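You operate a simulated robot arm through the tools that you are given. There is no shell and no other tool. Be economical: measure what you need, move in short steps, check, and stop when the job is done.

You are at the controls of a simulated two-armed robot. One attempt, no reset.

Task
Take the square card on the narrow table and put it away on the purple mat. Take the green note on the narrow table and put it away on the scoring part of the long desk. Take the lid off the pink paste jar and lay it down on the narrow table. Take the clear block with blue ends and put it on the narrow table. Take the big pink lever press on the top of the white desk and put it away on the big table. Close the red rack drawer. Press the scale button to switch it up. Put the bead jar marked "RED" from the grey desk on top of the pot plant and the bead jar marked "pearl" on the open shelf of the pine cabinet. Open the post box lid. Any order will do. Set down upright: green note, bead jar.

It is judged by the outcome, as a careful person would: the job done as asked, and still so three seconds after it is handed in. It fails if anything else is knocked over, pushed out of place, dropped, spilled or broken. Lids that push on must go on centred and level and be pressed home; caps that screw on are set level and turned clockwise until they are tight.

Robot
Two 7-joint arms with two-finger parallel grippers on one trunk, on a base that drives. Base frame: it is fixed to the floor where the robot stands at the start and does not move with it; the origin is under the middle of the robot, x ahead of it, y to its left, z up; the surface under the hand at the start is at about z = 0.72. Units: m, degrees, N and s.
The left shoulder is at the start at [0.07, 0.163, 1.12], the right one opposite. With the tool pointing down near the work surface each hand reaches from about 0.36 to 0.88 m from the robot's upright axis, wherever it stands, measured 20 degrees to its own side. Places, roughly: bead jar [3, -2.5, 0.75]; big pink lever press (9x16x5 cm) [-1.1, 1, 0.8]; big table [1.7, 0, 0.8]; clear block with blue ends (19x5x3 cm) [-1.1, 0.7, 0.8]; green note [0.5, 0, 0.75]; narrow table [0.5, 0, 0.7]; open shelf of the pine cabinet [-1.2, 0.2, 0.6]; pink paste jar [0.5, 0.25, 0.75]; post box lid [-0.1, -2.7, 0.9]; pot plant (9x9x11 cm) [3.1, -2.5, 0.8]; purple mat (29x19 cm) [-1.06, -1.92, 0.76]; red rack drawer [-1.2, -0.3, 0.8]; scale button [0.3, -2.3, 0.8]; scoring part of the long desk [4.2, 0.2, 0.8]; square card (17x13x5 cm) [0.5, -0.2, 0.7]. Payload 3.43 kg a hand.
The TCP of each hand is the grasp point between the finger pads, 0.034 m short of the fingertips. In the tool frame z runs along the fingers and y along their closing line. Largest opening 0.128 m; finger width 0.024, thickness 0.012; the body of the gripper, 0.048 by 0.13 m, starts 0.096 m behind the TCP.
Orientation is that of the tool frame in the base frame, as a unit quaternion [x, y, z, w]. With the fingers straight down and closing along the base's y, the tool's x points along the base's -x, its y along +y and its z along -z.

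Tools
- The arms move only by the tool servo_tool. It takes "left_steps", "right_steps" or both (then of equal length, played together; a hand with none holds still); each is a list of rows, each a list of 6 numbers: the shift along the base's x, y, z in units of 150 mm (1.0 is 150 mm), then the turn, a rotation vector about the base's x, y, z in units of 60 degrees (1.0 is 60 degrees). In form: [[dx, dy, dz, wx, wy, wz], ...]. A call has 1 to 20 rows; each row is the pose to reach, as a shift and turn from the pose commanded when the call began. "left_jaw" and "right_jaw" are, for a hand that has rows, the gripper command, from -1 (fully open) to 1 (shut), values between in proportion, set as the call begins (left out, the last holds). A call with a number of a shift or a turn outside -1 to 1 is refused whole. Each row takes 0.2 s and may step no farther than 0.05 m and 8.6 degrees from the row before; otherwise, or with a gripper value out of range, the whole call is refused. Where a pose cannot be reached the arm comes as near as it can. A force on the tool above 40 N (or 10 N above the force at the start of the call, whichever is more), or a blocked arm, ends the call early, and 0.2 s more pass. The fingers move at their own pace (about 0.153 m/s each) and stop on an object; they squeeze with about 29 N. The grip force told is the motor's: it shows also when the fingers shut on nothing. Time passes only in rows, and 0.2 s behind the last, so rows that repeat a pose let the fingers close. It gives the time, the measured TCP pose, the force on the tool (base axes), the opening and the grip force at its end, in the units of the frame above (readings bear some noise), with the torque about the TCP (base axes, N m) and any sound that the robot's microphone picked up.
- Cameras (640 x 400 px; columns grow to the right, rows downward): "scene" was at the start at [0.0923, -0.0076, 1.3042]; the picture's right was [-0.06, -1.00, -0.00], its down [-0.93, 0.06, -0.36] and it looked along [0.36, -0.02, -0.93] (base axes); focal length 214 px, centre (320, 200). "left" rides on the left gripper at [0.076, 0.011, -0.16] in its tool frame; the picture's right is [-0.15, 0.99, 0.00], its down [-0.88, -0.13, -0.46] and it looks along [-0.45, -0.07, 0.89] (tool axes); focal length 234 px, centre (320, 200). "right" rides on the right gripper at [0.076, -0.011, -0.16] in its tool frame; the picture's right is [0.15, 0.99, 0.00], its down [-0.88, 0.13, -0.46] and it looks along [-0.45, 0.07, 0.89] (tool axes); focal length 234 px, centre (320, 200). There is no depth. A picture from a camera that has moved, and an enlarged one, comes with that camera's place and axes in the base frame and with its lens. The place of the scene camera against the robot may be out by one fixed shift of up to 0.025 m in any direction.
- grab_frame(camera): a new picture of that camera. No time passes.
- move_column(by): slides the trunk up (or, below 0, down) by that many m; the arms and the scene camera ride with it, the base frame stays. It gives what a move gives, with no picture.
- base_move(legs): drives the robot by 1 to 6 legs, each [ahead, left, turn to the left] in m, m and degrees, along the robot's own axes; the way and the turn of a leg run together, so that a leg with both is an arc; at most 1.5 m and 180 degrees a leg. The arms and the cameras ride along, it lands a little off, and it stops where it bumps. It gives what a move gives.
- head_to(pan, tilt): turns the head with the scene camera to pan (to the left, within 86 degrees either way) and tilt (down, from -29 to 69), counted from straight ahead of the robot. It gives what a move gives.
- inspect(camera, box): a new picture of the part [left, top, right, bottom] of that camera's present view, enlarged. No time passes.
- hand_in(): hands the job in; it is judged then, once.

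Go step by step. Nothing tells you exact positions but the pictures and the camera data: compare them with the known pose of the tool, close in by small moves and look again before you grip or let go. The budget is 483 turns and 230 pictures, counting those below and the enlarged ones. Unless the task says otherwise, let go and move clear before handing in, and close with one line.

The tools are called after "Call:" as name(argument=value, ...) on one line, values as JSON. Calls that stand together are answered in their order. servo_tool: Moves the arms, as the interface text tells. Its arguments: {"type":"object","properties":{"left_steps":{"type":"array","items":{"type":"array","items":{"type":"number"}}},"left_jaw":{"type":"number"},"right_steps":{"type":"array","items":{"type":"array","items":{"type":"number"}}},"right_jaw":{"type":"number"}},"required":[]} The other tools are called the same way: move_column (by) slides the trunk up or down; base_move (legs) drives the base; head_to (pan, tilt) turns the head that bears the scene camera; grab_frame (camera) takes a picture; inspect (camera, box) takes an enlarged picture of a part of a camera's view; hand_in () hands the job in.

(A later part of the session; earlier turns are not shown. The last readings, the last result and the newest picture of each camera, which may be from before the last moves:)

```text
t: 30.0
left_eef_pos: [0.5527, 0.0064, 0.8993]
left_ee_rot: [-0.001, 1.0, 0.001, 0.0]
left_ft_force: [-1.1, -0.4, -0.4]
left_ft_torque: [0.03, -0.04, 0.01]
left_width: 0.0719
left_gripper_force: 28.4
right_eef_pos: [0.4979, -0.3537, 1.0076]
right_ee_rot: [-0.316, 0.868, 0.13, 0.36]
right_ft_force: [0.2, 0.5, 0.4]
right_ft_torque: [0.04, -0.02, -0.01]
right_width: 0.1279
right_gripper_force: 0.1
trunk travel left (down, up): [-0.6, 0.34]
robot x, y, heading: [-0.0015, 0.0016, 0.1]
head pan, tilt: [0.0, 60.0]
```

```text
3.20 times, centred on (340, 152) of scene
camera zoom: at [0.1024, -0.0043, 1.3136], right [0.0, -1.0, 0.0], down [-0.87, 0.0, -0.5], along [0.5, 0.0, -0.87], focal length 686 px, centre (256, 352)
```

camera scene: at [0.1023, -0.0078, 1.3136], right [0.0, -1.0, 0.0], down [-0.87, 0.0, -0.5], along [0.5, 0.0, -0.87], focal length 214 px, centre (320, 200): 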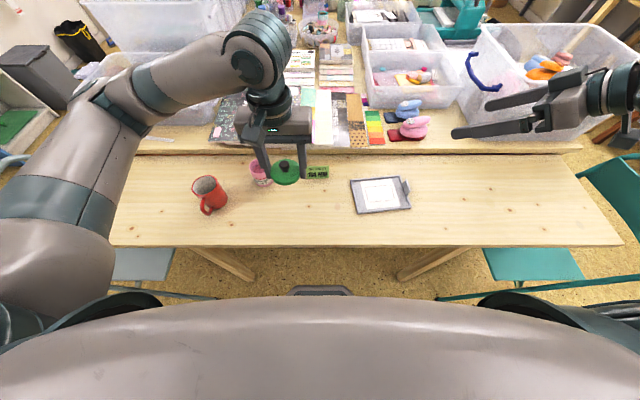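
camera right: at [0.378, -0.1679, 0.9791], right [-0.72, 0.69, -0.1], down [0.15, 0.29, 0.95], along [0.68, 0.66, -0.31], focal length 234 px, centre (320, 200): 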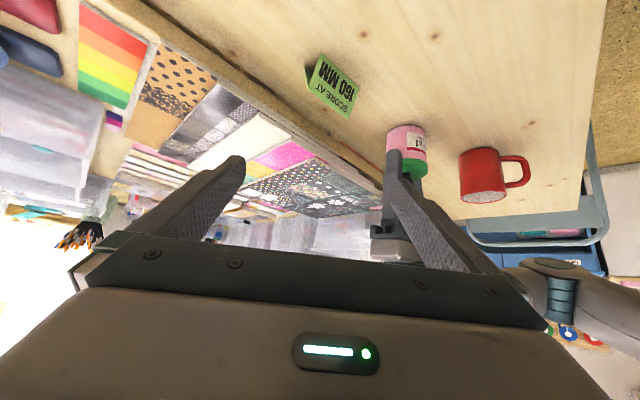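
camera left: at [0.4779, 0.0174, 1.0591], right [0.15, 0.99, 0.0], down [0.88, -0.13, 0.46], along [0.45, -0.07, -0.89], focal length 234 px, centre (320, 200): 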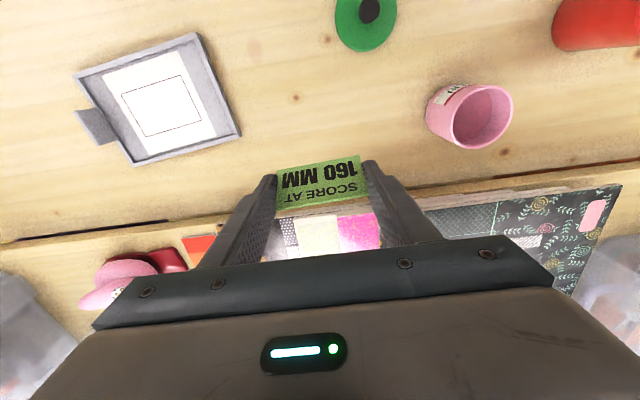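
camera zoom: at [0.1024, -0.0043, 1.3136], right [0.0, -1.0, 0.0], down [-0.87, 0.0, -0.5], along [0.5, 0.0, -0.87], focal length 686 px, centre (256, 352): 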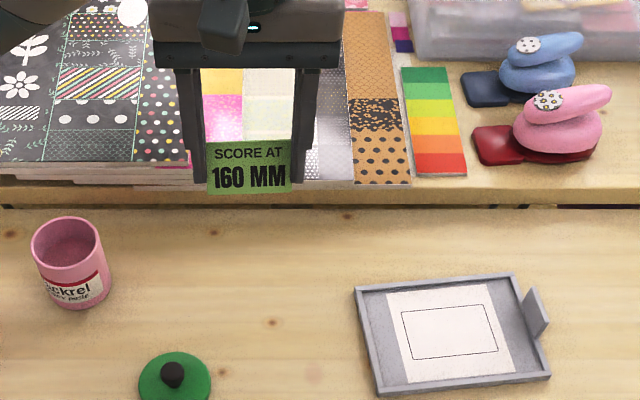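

The note is held upright. Now I'll point the right hand straight down over the card tray's upright tab, near (0.49, -0.275).

Call:
servo_tool(right_steps=[[0, 0, 0, -0.033, 0.09, -0.079], [0, 0, 0, -0.066, 0.18, -0.158], [0, 0, 0, -0.098, 0.27, -0.237], [0, 0, 0, -0.131, 0.36, -0.316], [0, 0, 0, -0.164, 0.45, -0.395], [0, 0.1, 0, -0.197, 0.54, -0.474], [0, 0.2, 0, -0.23, 0.63, -0.553], [0, 0.5, 0, -0.262, 0.719, -0.632]])

Call:
servo_tool(right_steps=[[-0.1, 0, -0.2, 0, 0, 0.083], [-0.1, 0, -0.4, 0, 0, 0.083], [-0.1, 0, -0.6, 0, 0, 0.083]])

Call:
grab_frame(camera="right")

```text
t: 31.8
left_eef_pos: [0.556, 0.0072, 0.897]
left_ee_rot: [-0.001, 1.0, 0.0, -0.001]
left_ft_force: [-0.3, -0.2, -0.8]
left_ft_torque: [0.0, 0.05, -0.01]
left_width: 0.0718
left_gripper_force: 29.9
right_eef_pos: [0.4851, -0.342, 0.9444]
right_ee_rot: [0.028, 0.969, 0.192, 0.151]
right_ft_force: [-0.3, -0.2, 0.4]
right_ft_torque: [0.0, 0.01, 0.01]
right_width: 0.1285
right_gripper_force: 0.1
right hand out of reach, approached as far as the arm can: row 3, 4, 5, 6, 7, 8
trunk travel left (down, up): [-0.6, 0.34]
robot x, y, heading: [-0.0009, 0.0012, 0.0]
head pan, tilt: [0.0, 60.0]
```

```text
t: 32.6
left_eef_pos: [0.5543, 0.0035, 0.8973]
left_ee_rot: [-0.001, 1.0, 0.0, 0.0]
left_ft_force: [-0.1, 0.3, 0.3]
left_ft_torque: [0.06, 0.01, 0.0]
left_width: 0.0719
left_gripper_force: 29.2
right_eef_pos: [0.4704, -0.342, 0.8537]
right_ee_rot: [-0.016, 0.97, 0.199, 0.142]
right_ft_force: [-0.6, 0.7, -0.8]
right_ft_torque: [0.01, 0.0, 0.01]
right_width: 0.128
right_gripper_force: 0.1
trunk travel left (down, up): [-0.6, 0.34]
robot x, y, heading: [-0.0013, -0.004, 0.2]
head pan, tilt: [0.0, 60.0]
```

```text
199 pictures are left
camera right: at [0.355, -0.4125, 0.9689], right [-0.23, 0.91, 0.34], down [0.71, -0.08, 0.7], along [0.67, 0.4, -0.63], focal length 234 px, centre (320, 200)
```

right: 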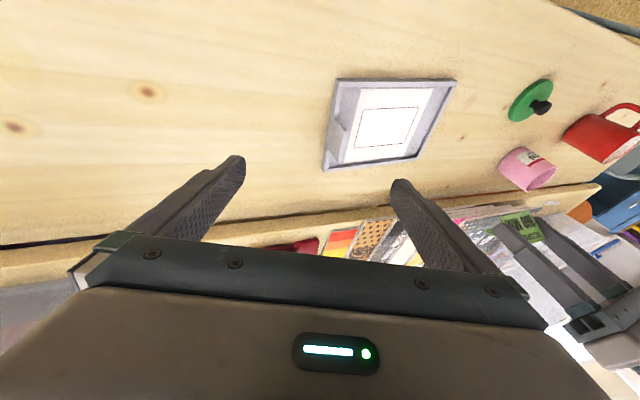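

The turn was only partly reached. I'll correct the remaining tilt in small steps at a more comfortable height.

Call:
servo_tool(right_steps=[[0, 0, 0.15, -0.077, 0.055, 0.01], [0, 0, 0.3, -0.154, 0.11, 0.02], [0, 0, 0.3, -0.231, 0.165, 0.03], [0, 0, 0.3, -0.308, 0.22, 0.04], [0, 0, 0.3, -0.385, 0.275, 0.05]])

Call:
grab_frame(camera="scene")

```text
t: 33.8
left_eef_pos: [0.5552, 0.006, 0.8991]
left_ee_rot: [-0.001, 1.0, 0.0, 0.0]
left_ft_force: [0.7, 0.4, 0.3]
left_ft_torque: [-0.03, 0.05, -0.03]
left_width: 0.072
left_gripper_force: 29.1
right_eef_pos: [0.4682, -0.3427, 0.8774]
right_ee_rot: [-0.021, 0.98, 0.162, 0.114]
right_ft_force: [0.1, -1.4, 0.8]
right_ft_torque: [0.01, 0.0, 0.0]
right_width: 0.1277
right_gripper_force: 0.0
right hand out of reach, approached as far as the arm can: row 2, 3, 4, 5
trunk travel left (down, up): [-0.6, 0.34]
robot x, y, heading: [0.0014, 0.0001, -0.1]
head pan, tilt: [0.0, 60.0]
```

```text
198 pictures are left
camera scene: at [0.1032, -0.0044, 1.3136], right [0.0, -1.0, 0.0], down [-0.87, 0.0, -0.5], along [0.5, 0.0, -0.87], focal length 214 px, centre (320, 200)
```

scene: 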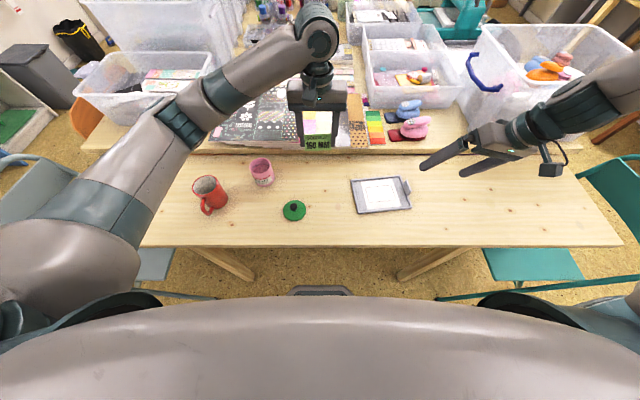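

The right arm is against a limit here. I'll move it out to its own side and finish turning there.

Call:
servo_tool(right_steps=[[0, -0.25, 0.1, 0, 0, 0], [0, -0.5, 0.2, 0, 0, 0], [-0.1, -0.75, 0.3, 0, 0, 0], [-0.2, -1, 0.4, 0, 0, 0], [-0.2, -1, 0.4, -0.07, 0.05, 0.01], [-0.2, -1, 0.4, -0.14, 0.1, 0.02], [-0.2, -1, 0.4, -0.21, 0.15, 0.03], [-0.2, -1, 0.4, -0.28, 0.2, 0.04]])

```text
t: 35.6
left_eef_pos: [0.5544, 0.0065, 0.8981]
left_ee_rot: [-0.001, 1.0, 0.001, 0.0]
left_ft_force: [0.3, 0.5, -0.3]
left_ft_torque: [-0.03, 0.01, 0.0]
left_width: 0.072
left_gripper_force: 29.0
right_eef_pos: [0.438, -0.4948, 0.9269]
right_ee_rot: [-0.023, 0.984, 0.146, 0.103]
right_ft_force: [-0.4, 0.4, 0.3]
right_ft_torque: [0.01, -0.01, 0.02]
right_width: 0.1281
right_gripper_force: 0.1
right hand out of reach, approached as far as the arm can: row 5, 6, 7, 8
trunk travel left (down, up): [-0.6, 0.34]
robot x, y, heading: [0.0007, 0.0009, 0.1]
head pan, tilt: [0.0, 60.0]
```

I'll retrace the way I came: pitch forward with no yaw, then pitch back to straight down.

Call:
servo_tool(right_steps=[[0, 0, 0, -0.038, -0.132, -0.03], [0, 0, 0, -0.075, -0.265, -0.061], [0, 0, 0, -0.113, -0.397, -0.092], [0, 0, 0, -0.15, -0.53, -0.122], [0, 0, 0, -0.188, -0.662, -0.152], [0, 0, 0, -0.226, -0.794, -0.183]])

Call:
servo_tool(right_steps=[[0, 0, 0, 0, 0.125, 0], [0, 0, 0, 0, 0.25, 0], [0, 0, 0, 0, 0.375, 0], [0, 0, 0, 0, 0.5, 0], [0, 0, 0, 0, 0.625, 0], [0, 0, 0, 0, 0.75, 0], [0, 0, 0, 0, 0.875, 0], [0, 0, 0, 0, 1.0, 0]])

```text
t: 37.2
left_eef_pos: [0.5537, 0.0075, 0.899]
left_ee_rot: [-0.001, 1.0, 0.0, 0.0]
left_ft_force: [0.0, -0.2, 0.5]
left_ft_torque: [0.0, 0.01, 0.05]
left_width: 0.0719
left_gripper_force: 28.4
right_eef_pos: [0.3536, -0.4956, 0.8169]
right_ee_rot: [-0.003, 0.937, -0.001, 0.348]
right_ft_force: [0.8, 0.4, -0.2]
right_ft_torque: [0.03, -0.03, 0.02]
right_width: 0.128
right_gripper_force: 0.1
trunk travel left (down, up): [-0.6, 0.34]
robot x, y, heading: [-0.0011, -0.0023, 0.0]
head pan, tilt: [0.0, 60.0]
stopped in row 6 (right hand): the arm was blocked; the commanded pose is now the measured one
```

```text
t: 39.0
left_eef_pos: [0.5549, 0.0064, 0.8988]
left_ee_rot: [-0.001, 1.0, 0.0, -0.001]
left_ft_force: [-0.3, 0.2, 0.3]
left_ft_torque: [0.0, 0.04, 0.07]
left_width: 0.0718
left_gripper_force: 29.4
right_eef_pos: [0.3553, -0.4962, 0.8167]
right_ee_rot: [-0.004, 0.986, 0.001, -0.167]
right_ft_force: [0.1, -0.4, -0.1]
right_ft_torque: [0.02, 0.01, 0.01]
right_width: 0.1279
right_gripper_force: 0.0
trunk travel left (down, up): [-0.6, 0.34]
robot x, y, heading: [0.005, -0.0022, 0.0]
head pan, tilt: [0.0, 60.0]
```

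The arm is free again and just over-pitched by about 19°. I'll level it and move over the card tab.

Call:
servo_tool(right_steps=[[0.1, 0, 0.2, 0, -0.11, 0], [0.2, 0.1, 0.4, 0, -0.22, 0], [0.3, 0.2, 0.5, 0, -0.32, 0], [0.5, 0.4, 0.5, 0, -0.32, 0.04], [0.7, 0.6, 0.5, 0, -0.32, 0.083], [0.85, 0.8, 0.5, 0, -0.32, 0.083]])

Call:
servo_tool(right_steps=[[0, 0.2, 0, 0, 0, 0], [0, 0.4, 0, 0, 0, 0], [0, 0.6, 0, 0, 0, 0]])

Call:
grab_frame(camera="right")

```text
t: 40.4
left_eef_pos: [0.5562, 0.0063, 0.8963]
left_ee_rot: [-0.001, 1.0, -0.001, -0.001]
left_ft_force: [1.4, 1.0, -0.1]
left_ft_torque: [0.0, 0.05, 0.01]
left_width: 0.0719
left_gripper_force: 29.0
right_eef_pos: [0.4845, -0.3749, 0.8917]
right_ee_rot: [-0.046, 0.999, -0.008, -0.001]
right_ft_force: [0.1, 0.2, 0.0]
right_ft_torque: [0.01, 0.04, 0.02]
right_width: 0.1279
right_gripper_force: 0.1
trunk travel left (down, up): [-0.6, 0.34]
robot x, y, heading: [0.0015, -0.002, -0.0]
head pan, tilt: [0.0, 60.0]
```

```text
t: 41.2
left_eef_pos: [0.5541, 0.0074, 0.8969]
left_ee_rot: [-0.001, 1.0, 0.0, -0.001]
left_ft_force: [0.2, 0.1, -0.8]
left_ft_torque: [-0.01, 0.05, 0.01]
left_width: 0.0718
left_gripper_force: 28.8
right_eef_pos: [0.4814, -0.2853, 0.8908]
right_ee_rot: [-0.045, 0.999, -0.006, -0.001]
right_ft_force: [-0.6, -0.1, -0.1]
right_ft_torque: [0.0, 0.05, 0.0]
right_width: 0.1282
right_gripper_force: 0.0
trunk travel left (down, up): [-0.6, 0.34]
robot x, y, heading: [0.0006, 0.0028, -0.1]
head pan, tilt: [0.0, 60.0]
```

```text
197 pictures are left
camera right: at [0.4078, -0.3001, 1.0518], right [-0.24, 0.97, -0.01], down [0.86, 0.22, 0.45], along [0.44, 0.09, -0.89], focal length 234 px, centre (320, 200)
```

right: 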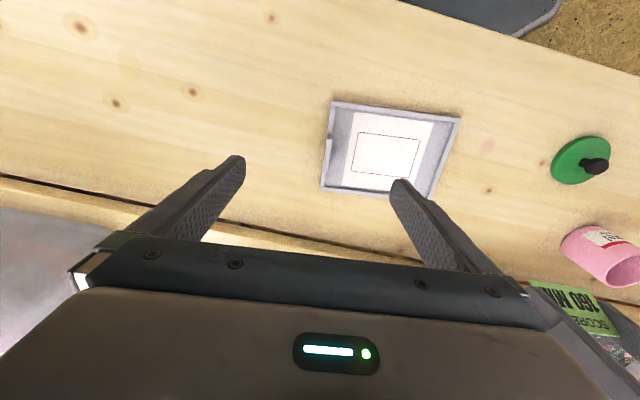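

Call:
inspect(camera="right", box=[260, 80, 480, 218])

Call:
inspect(camera="scene", box=[330, 150, 450, 225])

```text
2.90 times, centred on (370, 149) of right
camera zoom: at [0.4078, -0.3001, 1.0518], right [-0.24, 0.97, -0.01], down [0.86, 0.22, 0.45], along [0.44, 0.09, -0.89], focal length 679 px, centre (175, 348)
```

zoom: 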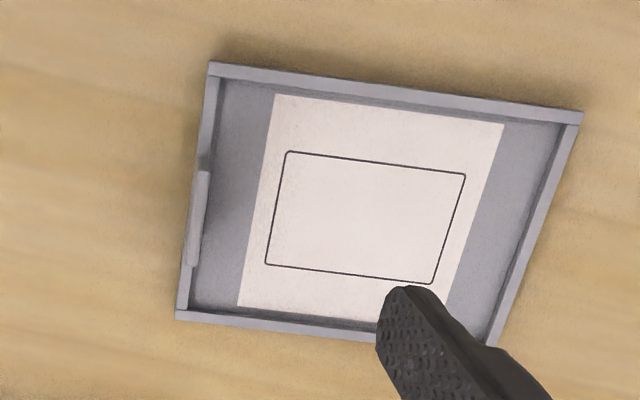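

```text
5.33 times, centred on (390, 188) of scene
camera zoom: at [0.1038, -0.0031, 1.3135], right [0.0, -1.0, 0.0], down [-0.87, 0.0, -0.5], along [0.5, 0.0, -0.87], focal length 1144 px, centre (-53, 267)
```

zoom: 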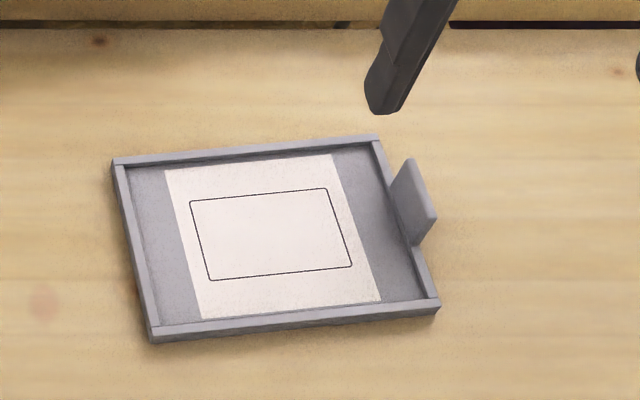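

The tab's top edge is at about (0.485, -0.276, 0.77) and is some 4 cm long. I'll lower with narrowed jaws to straddle it.

Call:
servo_tool(right_steps=[[0.02, 0.06, -0.25, 0, 0, 0], [0.02, 0.06, -0.4, 0, 0, 0]], right_jaw=0.0)

Call:
inspect(camera="right", box=[220, 80, 440, 218])

Call:
inspect(camera="scene", box=[330, 150, 450, 225])

```text
t: 41.8
left_eef_pos: [0.555, 0.0051, 0.8982]
left_ee_rot: [0.0, 1.0, 0.0, 0.0]
left_ft_force: [0.8, 0.3, -0.1]
left_ft_torque: [0.0, 0.05, 0.03]
left_width: 0.0718
left_gripper_force: 28.7
right_eef_pos: [0.4843, -0.2776, 0.8316]
right_ee_rot: [-0.046, 0.999, -0.006, 0.001]
right_ft_force: [1.3, 0.2, -0.2]
right_ft_torque: [0.0, 0.01, -0.04]
right_width: 0.0642
right_gripper_force: 0.1
trunk travel left (down, up): [-0.6, 0.34]
robot x, y, heading: [-0.0009, -0.0015, -0.1]
head pan, tilt: [0.0, 60.0]
```

```text
2.90 times, centred on (330, 149) of right
camera zoom: at [0.4104, -0.2925, 0.9913], right [-0.24, 0.97, -0.01], down [0.86, 0.22, 0.45], along [0.44, 0.1, -0.89], focal length 679 px, centre (291, 348)
```

zoom: 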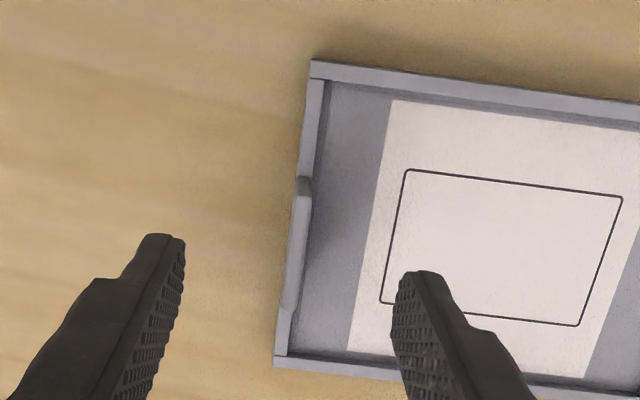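

```text
5.33 times, centred on (390, 188) of scene
camera zoom: at [0.103, -0.0045, 1.3137], right [0.0, -1.0, 0.0], down [-0.87, 0.0, -0.5], along [0.5, 0.0, -0.87], focal length 1144 px, centre (-53, 267)
```

zoom: 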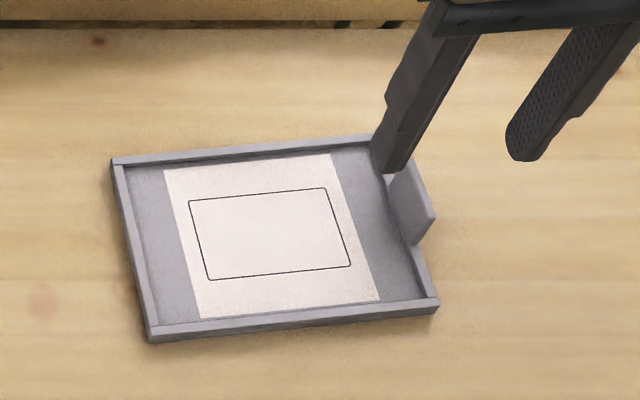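

Call:
servo_tool(right_steps=[[-0.02, 0.015, -0.2, 0, 0, 0], [-0.02, 0.015, -0.37, 0, 0, 0], [-0.02, 0.015, -0.37, 0, 0, 0]])

Call:
servo_tool(right_steps=[[0, 0, 0, 0, 0, 0], [0, 0, 0, 0, 0, 0], [0, 0, 0, 0, 0, 0], [0, 0, 0, 0, 0, 0]], right_jaw=1)

Call:
servo_tool(right_steps=[[0, 0, 0.1, 0, 0, 0], [0, 0, 0.3, 0, 0, 0], [0, 0, 0.6, 0, 0, 0], [0, 0, 0.85, 0, 0, 0], [0, 0, 0.85, 0, 0, 0]])

Call:
grab_frame(camera="scene")

```text
t: 42.6
left_eef_pos: [0.5555, 0.0066, 0.8977]
left_ee_rot: [-0.001, 1.0, 0.0, 0.0]
left_ft_force: [-0.2, 0.4, 0.1]
left_ft_torque: [0.0, 0.01, -0.03]
left_width: 0.0715
left_gripper_force: 28.4
right_eef_pos: [0.481, -0.2738, 0.7764]
right_ee_rot: [-0.046, 0.999, -0.007, 0.0]
right_ft_force: [-0.3, 0.2, 0.2]
right_ft_torque: [-0.02, -0.05, -0.01]
right_width: 0.0639
right_gripper_force: 0.0
trunk travel left (down, up): [-0.6, 0.34]
robot x, y, heading: [0.0003, -0.0004, -0.2]
head pan, tilt: [0.0, 60.0]
```

```text
t: 43.6
left_eef_pos: [0.5544, 0.0062, 0.8978]
left_ee_rot: [-0.001, 1.0, 0.0, 0.0]
left_ft_force: [0.4, -0.6, -0.4]
left_ft_torque: [-0.06, -0.04, -0.01]
left_width: 0.0719
left_gripper_force: 28.7
right_eef_pos: [0.4814, -0.2755, 0.7762]
right_ee_rot: [-0.046, 0.999, -0.007, 0.001]
right_ft_force: [-1.0, -0.4, 0.7]
right_ft_torque: [0.26, 0.05, 0.13]
right_width: 0.0052
right_gripper_force: 29.3
trunk travel left (down, up): [-0.6, 0.34]
robot x, y, heading: [0.0026, 0.0012, -0.1]
head pan, tilt: [0.0, 60.0]
```

```text
t: 44.8
left_eef_pos: [0.5552, 0.0054, 0.8977]
left_ee_rot: [-0.001, 1.0, 0.0, 0.0]
left_ft_force: [0.3, 0.0, -0.3]
left_ft_torque: [0.02, 0.01, -0.02]
left_width: 0.0718
left_gripper_force: 28.9
right_eef_pos: [0.4817, -0.276, 0.9039]
right_ee_rot: [-0.046, 0.999, -0.008, -0.001]
right_ft_force: [1.1, -0.6, -0.6]
right_ft_torque: [-0.08, 0.02, 0.01]
right_width: 0.0051
right_gripper_force: 28.7
trunk travel left (down, up): [-0.6, 0.34]
robot x, y, heading: [-0.0012, -0.0003, -0.1]
head pan, tilt: [0.0, 60.0]
```

```text
192 pictures are left
camera scene: at [0.1035, -0.0045, 1.3136], right [0.0, -1.0, 0.0], down [-0.87, 0.0, -0.5], along [0.5, 0.0, -0.87], focal length 214 px, centre (320, 200)
```

scene: 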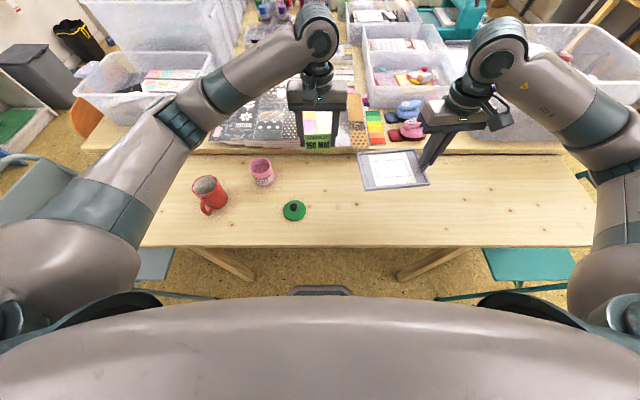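

Both items are held. I'll pull the arms in, raise the trunk and back away from the table before turning round.

Call:
servo_tool(left_steps=[[-0.2, 0.2, 0.1, 0, 0, 0], [-0.4, 0.4, 0.2, 0, 0, 0], [-0.6, 0.6, 0.3, 0, 0, 0], [-0.75, 0.8, 0.3, 0, 0, 0], [-0.9, 0.96, 0.3, 0, 0, 0]], right_steps=[[-0.1, -0.1, 0.1, 0, 0, 0], [-0.2, -0.2, 0.2, 0, 0, 0], [-0.3, -0.3, 0.3, 0, 0, 0], [-0.4, -0.36, 0.3, 0, 0, 0], [-0.54, -0.36, 0.3, 0, 0, 0]])

Call:
move_column(by=0.1)

Call:
base_move(legs=[[-0.25, 0, 0]])

Call:
head_to(pan=0, tilt=35)

Call:
grab_frame(camera="scene")

```text
t: 46.0
left_eef_pos: [0.4178, 0.1515, 0.944]
left_ee_rot: [0.001, 1.0, 0.0, 0.0]
left_ft_force: [-0.3, -0.2, 0.0]
left_ft_torque: [-0.03, -0.03, 0.01]
left_width: 0.0715
left_gripper_force: 28.8
right_eef_pos: [0.3987, -0.3278, 0.9499]
right_ee_rot: [-0.047, 0.999, -0.007, 0.001]
right_ft_force: [0.5, -0.5, -1.5]
right_ft_torque: [-0.08, -0.03, 0.01]
right_width: 0.005
right_gripper_force: 29.0
trunk travel left (down, up): [-0.6, 0.34]
robot x, y, heading: [0.0025, -0.0011, 0.1]
head pan, tilt: [0.0, 60.0]
```

```text
t: 47.3
left_eef_pos: [0.4195, 0.1501, 1.0436]
left_ee_rot: [-0.001, 1.0, 0.0, 0.0]
left_ft_force: [-0.7, -0.1, -0.3]
left_ft_torque: [-0.02, -0.01, -0.02]
left_width: 0.0718
left_gripper_force: 29.4
right_eef_pos: [0.4014, -0.3288, 1.0478]
right_ee_rot: [-0.046, 0.999, -0.007, 0.001]
right_ft_force: [0.2, 0.1, -1.6]
right_ft_torque: [-0.07, 0.0, -0.02]
right_width: 0.0052
right_gripper_force: 29.2
trunk travel left (down, up): [-0.7, 0.24]
robot x, y, heading: [-0.0044, 0.0044, -0.1]
head pan, tilt: [0.0, 60.0]
```

```text
t: 49.1
left_eef_pos: [0.1714, 0.15, 1.0424]
left_ee_rot: [0.0, 1.0, 0.0, 0.0]
left_ft_force: [0.1, 0.5, -0.1]
left_ft_torque: [-0.01, -0.03, -0.01]
left_width: 0.0716
left_gripper_force: 28.9
right_eef_pos: [0.153, -0.329, 1.0493]
right_ee_rot: [-0.047, 0.999, -0.007, 0.0]
right_ft_force: [0.1, -0.2, -1.5]
right_ft_torque: [-0.09, 0.0, 0.01]
right_width: 0.0051
right_gripper_force: 28.9
trunk travel left (down, up): [-0.7, 0.24]
robot x, y, heading: [-0.2486, 0.0021, 0.0]
head pan, tilt: [0.0, 60.0]
```

```text
t: 50.0
left_eef_pos: [0.17, 0.151, 1.0429]
left_ee_rot: [-0.001, 1.0, 0.0, -0.001]
left_ft_force: [0.1, -0.7, 0.7]
left_ft_torque: [-0.02, 0.02, 0.0]
left_width: 0.0716
left_gripper_force: 28.3
right_eef_pos: [0.1537, -0.329, 1.0497]
right_ee_rot: [-0.047, 0.999, -0.008, 0.001]
right_ft_force: [0.9, 0.6, -1.3]
right_ft_torque: [-0.07, 0.02, -0.03]
right_width: 0.0051
right_gripper_force: 28.9
trunk travel left (down, up): [-0.7, 0.24]
robot x, y, heading: [-0.2513, 0.0013, -0.2]
head pan, tilt: [0.0, 35.0]
```

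```text
191 pictures are left
camera scene: at [-0.1237, -0.0042, 1.4477], right [0.0, -1.0, 0.0], down [-0.57, 0.0, -0.82], along [0.82, 0.0, -0.57], focal length 214 px, centre (320, 200)
```

scene: 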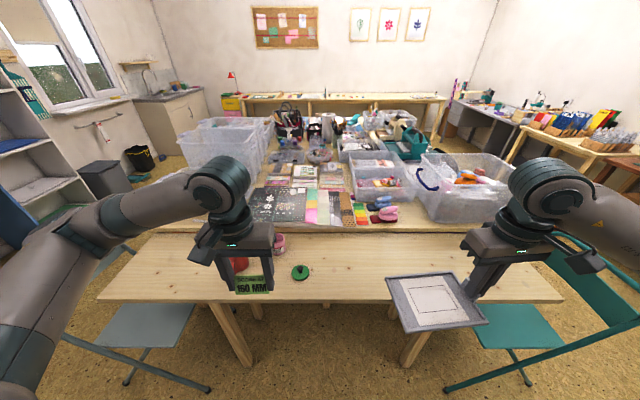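

Clear of the table. I'll turn right to face along the corridor and look at the desks on that side.

Call:
base_move(legs=[[0, 0, -90]])

Call:
head_to(pan=0, tilt=30)

Call:
grab_frame(camera="scene")

Call:
head_to(pan=-70, tilt=30)

Call:
grab_frame(camera="scene")

```text
t: 54.2
left_eef_pos: [-0.0936, -0.4178, 1.0437]
left_ee_rot: [0.704, 0.71, 0.0, 0.001]
left_ft_force: [-0.6, -0.7, -0.2]
left_ft_torque: [0.02, 0.02, -0.02]
left_width: 0.0721
left_gripper_force: 29.3
right_eef_pos: [-0.5735, -0.4032, 1.0486]
right_ee_rot: [0.671, 0.741, -0.005, -0.005]
right_ft_force: [-0.6, 0.2, -0.7]
right_ft_torque: [0.03, 0.04, -0.03]
right_width: 0.0051
right_gripper_force: 28.5
trunk travel left (down, up): [-0.7, 0.24]
robot x, y, heading: [-0.2553, 0.0005, -89.5]
head pan, tilt: [0.0, 35.0]
```

```text
t: 54.9
left_eef_pos: [-0.0958, -0.4176, 1.0443]
left_ee_rot: [0.704, 0.71, 0.001, 0.0]
left_ft_force: [1.2, -0.1, -0.3]
left_ft_torque: [0.03, 0.02, -0.04]
left_width: 0.0719
left_gripper_force: 28.6
right_eef_pos: [-0.573, -0.4034, 1.0486]
right_ee_rot: [0.672, 0.741, -0.005, -0.004]
right_ft_force: [0.2, -0.5, -0.5]
right_ft_torque: [0.02, 0.06, 0.01]
right_width: 0.0051
right_gripper_force: 29.2
trunk travel left (down, up): [-0.7, 0.24]
robot x, y, heading: [-0.2461, 0.0009, -89.4]
head pan, tilt: [0.0, 30.0]
```

```text
190 pictures are left
camera scene: at [-0.2618, -0.1451, 1.4556], right [-1.0, -0.01, 0.0], down [0.0, 0.5, -0.87], along [0.01, -0.87, -0.5], focal length 214 px, centre (320, 200)
```

scene: 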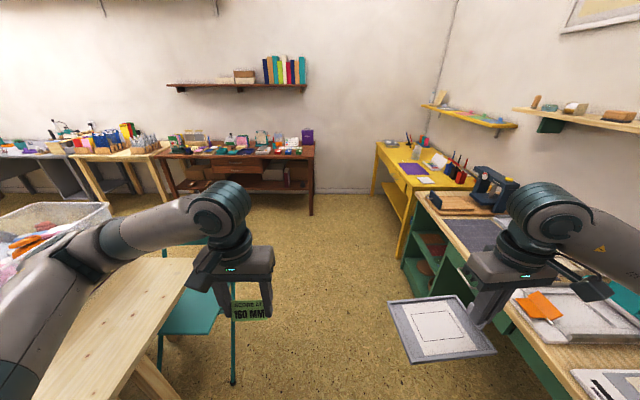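

```text
t: 56.3
left_eef_pos: [-0.0947, -0.418, 1.0433]
left_ee_rot: [0.704, 0.71, 0.001, 0.0]
left_ft_force: [0.1, 0.3, 0.7]
left_ft_torque: [0.02, 0.0, -0.01]
left_width: 0.072
left_gripper_force: 29.0
right_eef_pos: [-0.575, -0.404, 1.049]
right_ee_rot: [0.671, 0.741, -0.004, -0.006]
right_ft_force: [0.4, -0.6, -0.3]
right_ft_torque: [0.0, 0.07, -0.01]
right_width: 0.005
right_gripper_force: 28.8
trunk travel left (down, up): [-0.7, 0.24]
robot x, y, heading: [-0.2483, -0.0003, -89.4]
head pan, tilt: [-70.0, 30.0]
```

```text
189 pictures are left
camera scene: at [-0.3471, -0.0863, 1.4557], right [-0.35, 0.94, 0.0], down [0.47, 0.18, -0.87], along [-0.81, -0.3, -0.5], focal length 214 px, centre (320, 200)
```

scene: 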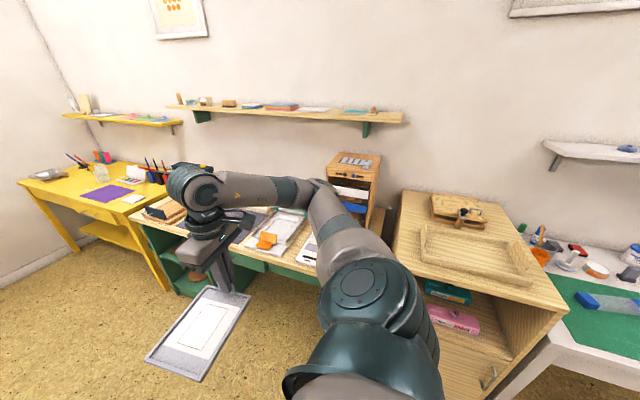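

The corridor is open; the yellow desk with the purple mat is ahead right, and the brown table with the purple post box is ahead. I'll drive there and turn to face the yellow desk.

Call:
base_move(legs=[[1.5, 0, 0], [0, 0, -90], [0, 0.45, 0]])

Call:
head_to(pan=0, tilt=45)

Call:
grab_frame(camera="scene")

```text
t: 69.9
left_eef_pos: [-0.6622, -2.1091, 1.0431]
left_ee_rot: [1.0, -0.001, 0.0, 0.0]
left_ft_force: [0.1, 0.3, 0.7]
left_ft_torque: [0.02, 0.0, 0.0]
left_width: 0.0722
left_gripper_force: 28.8
right_eef_pos: [-0.6426, -1.6314, 1.0488]
right_ee_rot: [0.999, 0.044, -0.001, -0.006]
right_ft_force: [-0.1, -0.7, -0.4]
right_ft_torque: [0.09, 0.04, 0.01]
right_width: 0.0052
right_gripper_force: 29.2
trunk travel left (down, up): [-0.7, 0.24]
robot x, y, heading: [-0.237, -1.9618, 179.7]
head pan, tilt: [-70.0, 30.0]
```

```text
t: 71.3
left_eef_pos: [-0.6623, -2.1105, 1.0424]
left_ee_rot: [1.0, -0.001, -0.001, 0.001]
left_ft_force: [0.0, -0.3, -0.7]
left_ft_torque: [0.0, 0.02, 0.02]
left_width: 0.0722
left_gripper_force: 29.0
right_eef_pos: [-0.6416, -1.6308, 1.0495]
right_ee_rot: [0.999, 0.045, 0.0, -0.007]
right_ft_force: [0.2, 0.0, -1.1]
right_ft_torque: [0.06, 0.01, -0.01]
right_width: 0.0049
right_gripper_force: 29.3
trunk travel left (down, up): [-0.7, 0.24]
robot x, y, heading: [-0.2404, -1.9613, 179.9]
head pan, tilt: [0.0, 45.0]
```

```text
188 pictures are left
camera scene: at [-0.3873, -1.9641, 1.4331], right [0.0, 1.0, 0.0], down [0.71, 0.0, -0.71], along [-0.71, 0.0, -0.71], focal length 214 px, centre (320, 200)
```

scene: 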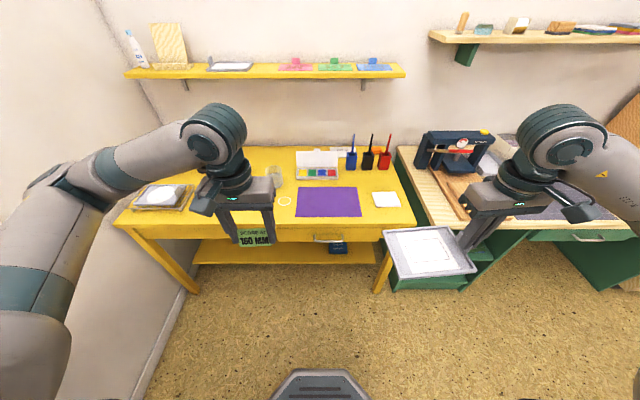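

The mat's centre is at about (-1.06, -1.93). I'll drive a little nearer.

Call:
base_move(legs=[[0.22, 0, 0]])

Call:
servo_tool(right_steps=[[-0.2, -0.2, 0, 0, 0, 0], [-0.4, -0.4, 0, 0, 0, 0], [-0.6, -0.6, 0, 0, 0, 0], [-0.8, -0.8, 0, 0, 0, 0], [-1.0, -1.0, 0, 0, 0, 0]])

Call:
grab_frame(camera="scene")

Call:
grab_frame(camera="right")

```text
t: 73.0
left_eef_pos: [-0.8775, -2.1097, 1.0429]
left_ee_rot: [1.0, -0.001, 0.0, 0.0]
left_ft_force: [0.1, 0.0, -0.7]
left_ft_torque: [0.0, -0.03, -0.02]
left_width: 0.0719
left_gripper_force: 29.2
right_eef_pos: [-0.8588, -1.6307, 1.0486]
right_ee_rot: [0.999, 0.046, 0.0, -0.007]
right_ft_force: [-0.2, 0.1, -1.1]
right_ft_torque: [0.08, -0.04, -0.02]
right_width: 0.0051
right_gripper_force: 29.2
trunk travel left (down, up): [-0.7, 0.24]
robot x, y, heading: [-0.4574, -1.9613, 179.9]
head pan, tilt: [0.0, 45.0]
```

```text
t: 74.2
left_eef_pos: [-0.879, -2.1101, 1.0435]
left_ee_rot: [1.0, -0.001, 0.001, 0.001]
left_ft_force: [-0.6, -0.4, 0.2]
left_ft_torque: [0.02, 0.01, 0.02]
left_width: 0.0718
left_gripper_force: 29.0
right_eef_pos: [-1.0119, -1.7821, 1.0478]
right_ee_rot: [0.999, 0.046, 0.0, -0.008]
right_ft_force: [-0.6, 0.3, -1.5]
right_ft_torque: [0.08, -0.01, -0.03]
right_width: 0.0052
right_gripper_force: 28.7
trunk travel left (down, up): [-0.7, 0.24]
robot x, y, heading: [-0.4596, -1.9598, 179.6]
head pan, tilt: [0.0, 45.0]
```

```text
187 pictures are left
camera scene: at [-0.6056, -1.9654, 1.4329], right [0.0, 1.0, 0.0], down [0.71, 0.0, -0.71], along [-0.71, 0.0, -0.71], focal length 214 px, centre (320, 200)
```

scene: 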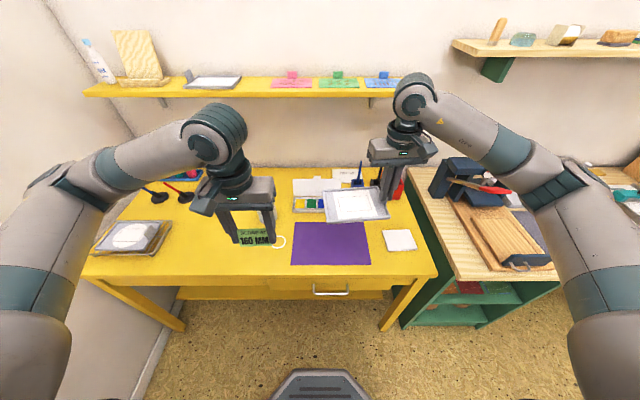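

```text
186 pictures are left
camera right: at [-0.9369, -1.765, 1.2083], right [0.23, -0.97, -0.01], down [-0.87, -0.22, 0.45], along [-0.44, -0.09, -0.89], focal length 234 px, centre (320, 200)
```

right: 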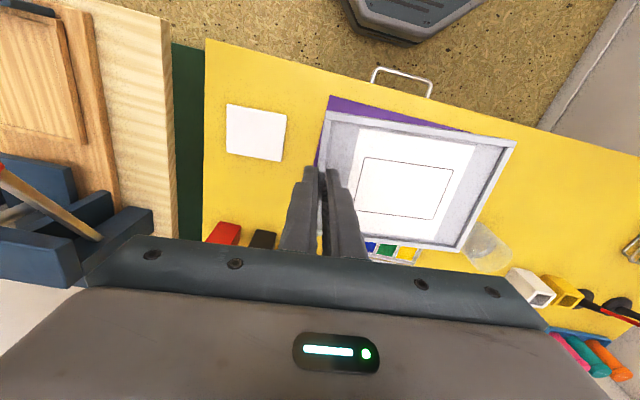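

The mat centre is about (-1.05, -1.925). I'll shift the tray over it and lower it.

Call:
servo_tool(right_steps=[[-0.15, -0.18, -0.2, 0, 0, 0], [-0.31, -0.36, -0.4, 0, 0, 0], [-0.31, -0.36, -0.7, 0, 0, 0], [-0.31, -0.36, -1.0, 0, 0, 0]])

Call:
servo_tool(right_steps=[[0, 0, -0.2, 0, 0, 0], [0, 0, -0.4, 0, 0, 0]])

Call:
grab_frame(camera="scene")

Call:
grab_frame(camera="right")

```text
t: 75.2
left_eef_pos: [-0.8793, -2.1106, 1.0434]
left_ee_rot: [1.0, -0.001, 0.001, -0.001]
left_ft_force: [-1.0, 0.5, 0.6]
left_ft_torque: [0.04, -0.04, 0.02]
left_width: 0.0719
left_gripper_force: 28.5
right_eef_pos: [-1.0573, -1.8344, 0.8978]
right_ee_rot: [0.999, 0.046, 0.0, -0.007]
right_ft_force: [0.2, 0.1, -1.0]
right_ft_torque: [0.06, 0.01, 0.01]
right_width: 0.0052
right_gripper_force: 29.4
trunk travel left (down, up): [-0.7, 0.24]
robot x, y, heading: [-0.4609, -1.9612, 180.0]
head pan, tilt: [0.0, 45.0]
```

```text
t: 75.8
left_eef_pos: [-0.8797, -2.109, 1.0436]
left_ee_rot: [1.0, 0.0, 0.001, 0.0]
left_ft_force: [-0.1, 0.1, -0.3]
left_ft_torque: [-0.01, 0.0, -0.04]
left_width: 0.0721
left_gripper_force: 29.3
right_eef_pos: [-1.0572, -1.8347, 0.8374]
right_ee_rot: [0.999, 0.045, -0.001, -0.007]
right_ft_force: [-0.8, -0.2, -0.4]
right_ft_torque: [0.07, -0.01, -0.02]
right_width: 0.0053
right_gripper_force: 29.2
trunk travel left (down, up): [-0.7, 0.24]
robot x, y, heading: [-0.4597, -1.9563, 179.9]
head pan, tilt: [0.0, 45.0]
```

```text
185 pictures are left
camera scene: at [-0.6048, -1.964, 1.433], right [0.0, 1.0, 0.0], down [0.71, 0.0, -0.71], along [-0.71, 0.0, -0.71], focal length 214 px, centre (320, 200)
```

scene: 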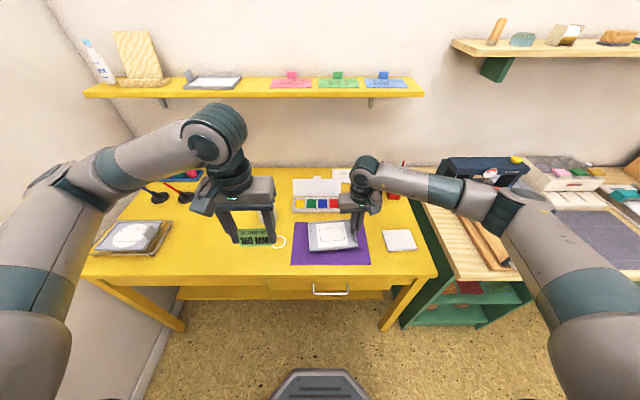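

```text
184 pictures are left
camera right: at [-0.9821, -1.8173, 0.9984], right [0.23, -0.97, -0.01], down [-0.87, -0.21, 0.45], along [-0.44, -0.09, -0.89], focal length 234 px, centre (320, 200)
```

right: 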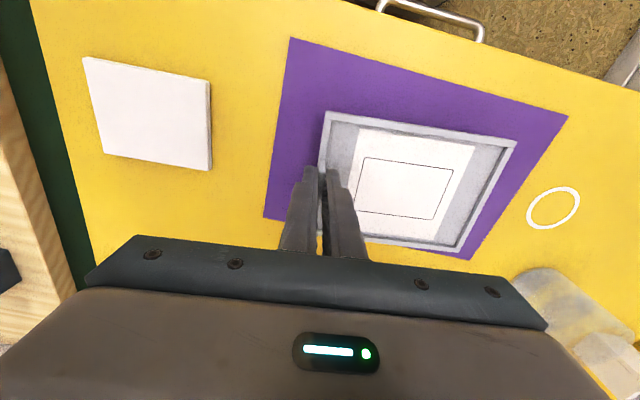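

The tray is slightly toward the back of the mat. I'll shift it 1.5 cm forward and lower until contact.

Call:
servo_tool(right_steps=[[0.1, -0.02, -0.06, 0, 0, 0], [0.1, -0.02, -0.09, 0, 0, 0], [0.1, -0.02, -0.11, 0, 0, 0], [0.1, -0.02, -0.13, 0, 0, 0], [0.1, -0.02, -0.145, 0, 0, 0], [0.1, -0.02, -0.16, 0, 0, 0]])

Call:
grab_frame(camera="right")

```text
t: 77.2
left_eef_pos: [-0.878, -2.1094, 1.0427]
left_ee_rot: [1.0, 0.0, -0.001, 0.0]
left_ft_force: [0.9, 0.1, 0.3]
left_ft_torque: [0.02, -0.01, 0.01]
left_width: 0.0719
left_gripper_force: 29.0
right_eef_pos: [-1.0409, -1.8374, 0.8151]
right_ee_rot: [0.999, 0.044, 0.0, -0.007]
right_ft_force: [0.5, -0.4, -0.5]
right_ft_torque: [0.07, 0.0, 0.01]
right_width: 0.0051
right_gripper_force: 29.2
trunk travel left (down, up): [-0.7, 0.24]
robot x, y, heading: [-0.4596, -1.9559, 179.9]
head pan, tilt: [0.0, 45.0]
```

```text
183 pictures are left
camera right: at [-0.9659, -1.821, 0.9751], right [0.23, -0.97, -0.01], down [-0.86, -0.21, 0.45], along [-0.44, -0.1, -0.89], focal length 234 px, centre (320, 200)
```

right: 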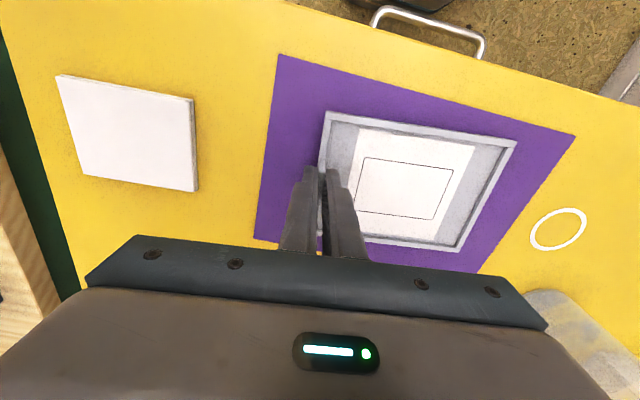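

Well centred now, with no contact yet. I'll keep lowering in small steps.

Call:
servo_tool(right_steps=[[0, 0, -0.015, 0, 0, 0], [0, 0, -0.03, 0, 0, 0], [0, 0, -0.045, 0, 0, 0], [0, 0, -0.06, 0, 0, 0]])

```text
t: 78.2
left_eef_pos: [-0.8772, -2.1099, 1.0447]
left_ee_rot: [1.0, -0.001, 0.0, 0.0]
left_ft_force: [-0.4, 0.9, -0.2]
left_ft_torque: [0.02, 0.01, 0.0]
left_width: 0.0717
left_gripper_force: 29.1
right_eef_pos: [-1.04, -1.8359, 0.8081]
right_ee_rot: [0.999, 0.044, -0.001, -0.007]
right_ft_force: [1.7, 3.3, 15.8]
right_ft_torque: [-0.15, -0.59, 0.03]
right_width: 0.0053
right_gripper_force: 29.0
trunk travel left (down, up): [-0.7, 0.24]
robot x, y, heading: [-0.4583, -1.9636, 179.6]
head pan, tilt: [0.0, 45.0]
```

Contact (about 16 N). I'll ease 1 mm up, open part-way and lift.

Call:
servo_tool(right_steps=[[0, 0, 0.015, 0, 0, 0], [0, 0, 0.02, 0, 0, 0]])

Call:
servo_tool(right_steps=[[0, 0, 0, 0, 0, 0], [0, 0, 0, 0, 0, 0], [0, 0, 0.3, 0, 0, 0], [0, 0, 0.6, 0, 0, 0], [0, 0, 0.9, 0, 0, 0], [0, 0, 1.0, 0, 0, 0]], right_jaw=0.3)

Call:
grab_frame(camera="right")

```text
t: 78.8
left_eef_pos: [-0.8785, -2.11, 1.0432]
left_ee_rot: [1.0, -0.001, 0.0, 0.0]
left_ft_force: [0.9, 0.0, -1.0]
left_ft_torque: [0.0, 0.01, -0.02]
left_width: 0.0723
left_gripper_force: 29.1
right_eef_pos: [-1.0406, -1.8372, 0.8083]
right_ee_rot: [0.999, 0.046, 0.0, -0.006]
right_ft_force: [-1.1, 1.0, 1.3]
right_ft_torque: [-0.2, 0.12, -0.11]
right_width: 0.0051
right_gripper_force: 29.3
trunk travel left (down, up): [-0.7, 0.24]
robot x, y, heading: [-0.4605, -1.96, 179.9]
head pan, tilt: [0.0, 45.0]
```

```text
t: 80.2
left_eef_pos: [-0.8789, -2.1094, 1.0436]
left_ee_rot: [1.0, -0.001, 0.001, 0.0]
left_ft_force: [0.4, -0.1, -0.6]
left_ft_torque: [-0.02, 0.01, 0.01]
left_width: 0.072
left_gripper_force: 28.5
right_eef_pos: [-1.0403, -1.8384, 0.9588]
right_ee_rot: [0.999, 0.046, 0.0, -0.007]
right_ft_force: [0.1, -0.1, -0.6]
right_ft_torque: [-0.04, 0.0, 0.0]
right_width: 0.0447
right_gripper_force: 0.0
trunk travel left (down, up): [-0.7, 0.24]
robot x, y, heading: [-0.4591, -1.9617, 179.8]
head pan, tilt: [0.0, 45.0]
```

```text
182 pictures are left
camera right: at [-0.9657, -1.8214, 1.1193], right [0.23, -0.97, -0.01], down [-0.86, -0.22, 0.45], along [-0.44, -0.09, -0.89], focal length 234 px, centre (320, 200)
```

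right: 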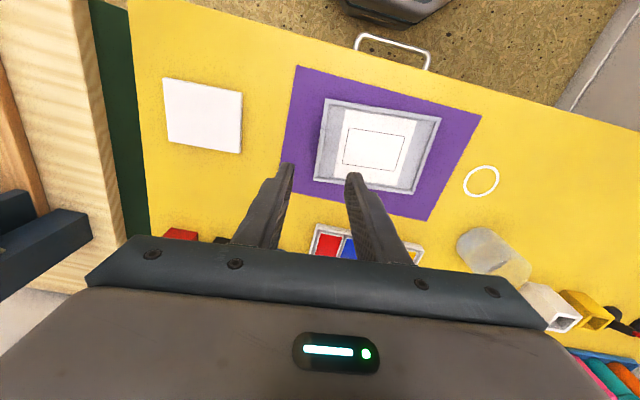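

The card is placed on the mat. Next, the brown table: I'll lift and retract the right hand, back off and turn to face it.

Call:
servo_tool(right_steps=[[0.25, 0.2, 0.2, 0, 0, 0], [0.5, 0.4, 0.4, 0, 0, 0], [0.75, 0.6, 0.6, 0, 0, 0], [1.0, 0.8, 0.6, 0, 0, 0]])

Call:
base_move(legs=[[-0.4, 0, 0], [0, 0, 90]])

Call:
head_to(pan=0, tilt=40)

Call:
grab_frame(camera="scene")

```text
refused: row 1 steps farther than a row can; nothing moved
```

```text
t: 86.6
left_eef_pos: [0.0975, -2.3799, 1.0426]
left_ee_rot: [0.705, 0.709, 0.001, -0.001]
left_ft_force: [0.3, 0.3, 0.6]
left_ft_torque: [0.01, -0.02, 0.02]
left_width: 0.0718
left_gripper_force: 29.0
right_eef_pos: [-0.1718, -2.5435, 0.958]
right_ee_rot: [0.672, 0.741, -0.005, -0.005]
right_ft_force: [0.0, 0.1, -0.7]
right_ft_torque: [0.0, 0.01, 0.02]
right_width: 0.0449
right_gripper_force: 0.1
trunk travel left (down, up): [-0.7, 0.24]
robot x, y, heading: [-0.0553, -1.9635, -89.7]
head pan, tilt: [0.0, 45.0]
```

```text
t: 87.2
left_eef_pos: [0.0983, -2.3789, 1.0424]
left_ee_rot: [0.705, 0.709, -0.001, 0.0]
left_ft_force: [-0.8, 0.6, 0.3]
left_ft_torque: [0.03, 0.0, 0.0]
left_width: 0.0717
left_gripper_force: 29.1
right_eef_pos: [-0.1712, -2.5429, 0.9582]
right_ee_rot: [0.672, 0.741, -0.006, -0.005]
right_ft_force: [-0.1, 0.5, -0.3]
right_ft_torque: [-0.01, 0.0, 0.0]
right_width: 0.0447
right_gripper_force: 0.1
trunk travel left (down, up): [-0.7, 0.24]
robot x, y, heading: [-0.0565, -1.9591, -89.6]
head pan, tilt: [0.0, 40.0]
```

```text
181 pictures are left
camera scene: at [-0.0674, -2.1003, 1.4403], right [-1.0, -0.01, 0.0], down [0.0, 0.64, -0.77], along [0.0, -0.77, -0.64], focal length 214 px, centre (320, 200)
```

scene: 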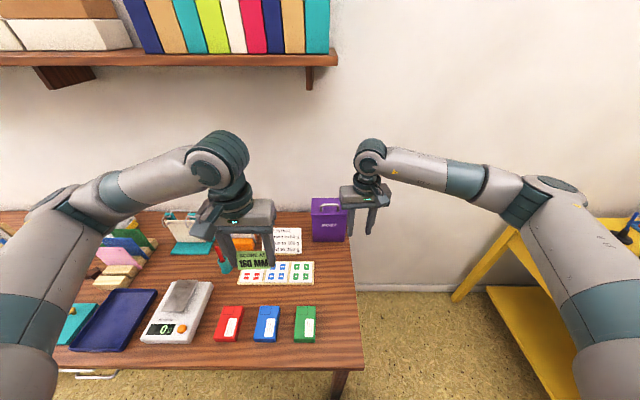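

The base turned safely. I'll zoom in on the post box and the scale.

Call:
inspect(camera="scene", box=[290, 170, 410, 245])

Call:
inspect(camera="scene", box=[120, 270, 240, 345])

Call:
grab_frame(camera="right")

```text
5.33 times, centred on (350, 208) of scene
camera zoom: at [-0.0674, -2.1003, 1.4403], right [-1.0, -0.01, 0.0], down [0.0, 0.64, -0.77], along [0.0, -0.77, -0.64], focal length 1144 px, centre (160, 160)
```

zoom: 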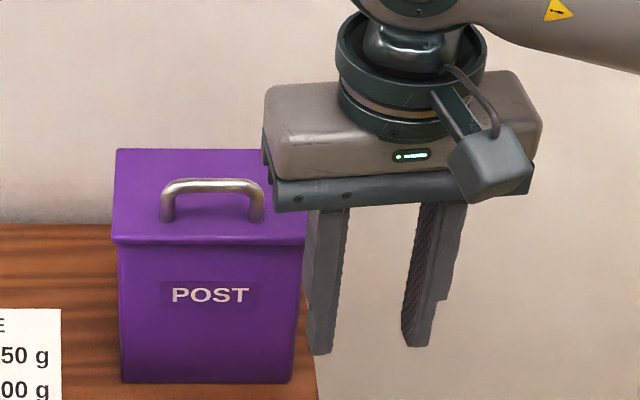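

```text
5.33 times, centred on (180, 308) of scene
camera zoom: at [-0.0674, -2.1003, 1.4403], right [-1.0, -0.01, 0.0], down [0.0, 0.64, -0.77], along [0.0, -0.77, -0.64], focal length 1144 px, centre (1067, -373)
```

zoom: 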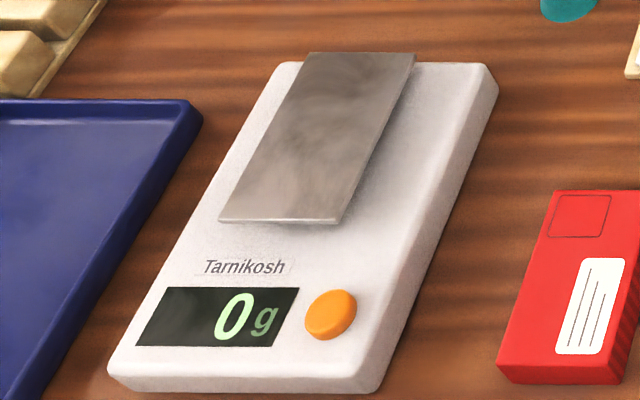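

```text
178 pictures are left
camera right: at [-0.188, -2.4682, 1.119], right [0.97, 0.24, -0.01], down [0.22, -0.86, 0.45], along [0.1, -0.44, -0.89], focal length 234 px, centre (320, 200)
```

right: 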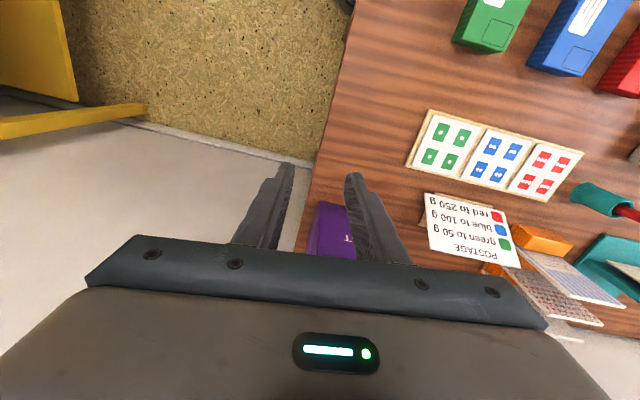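

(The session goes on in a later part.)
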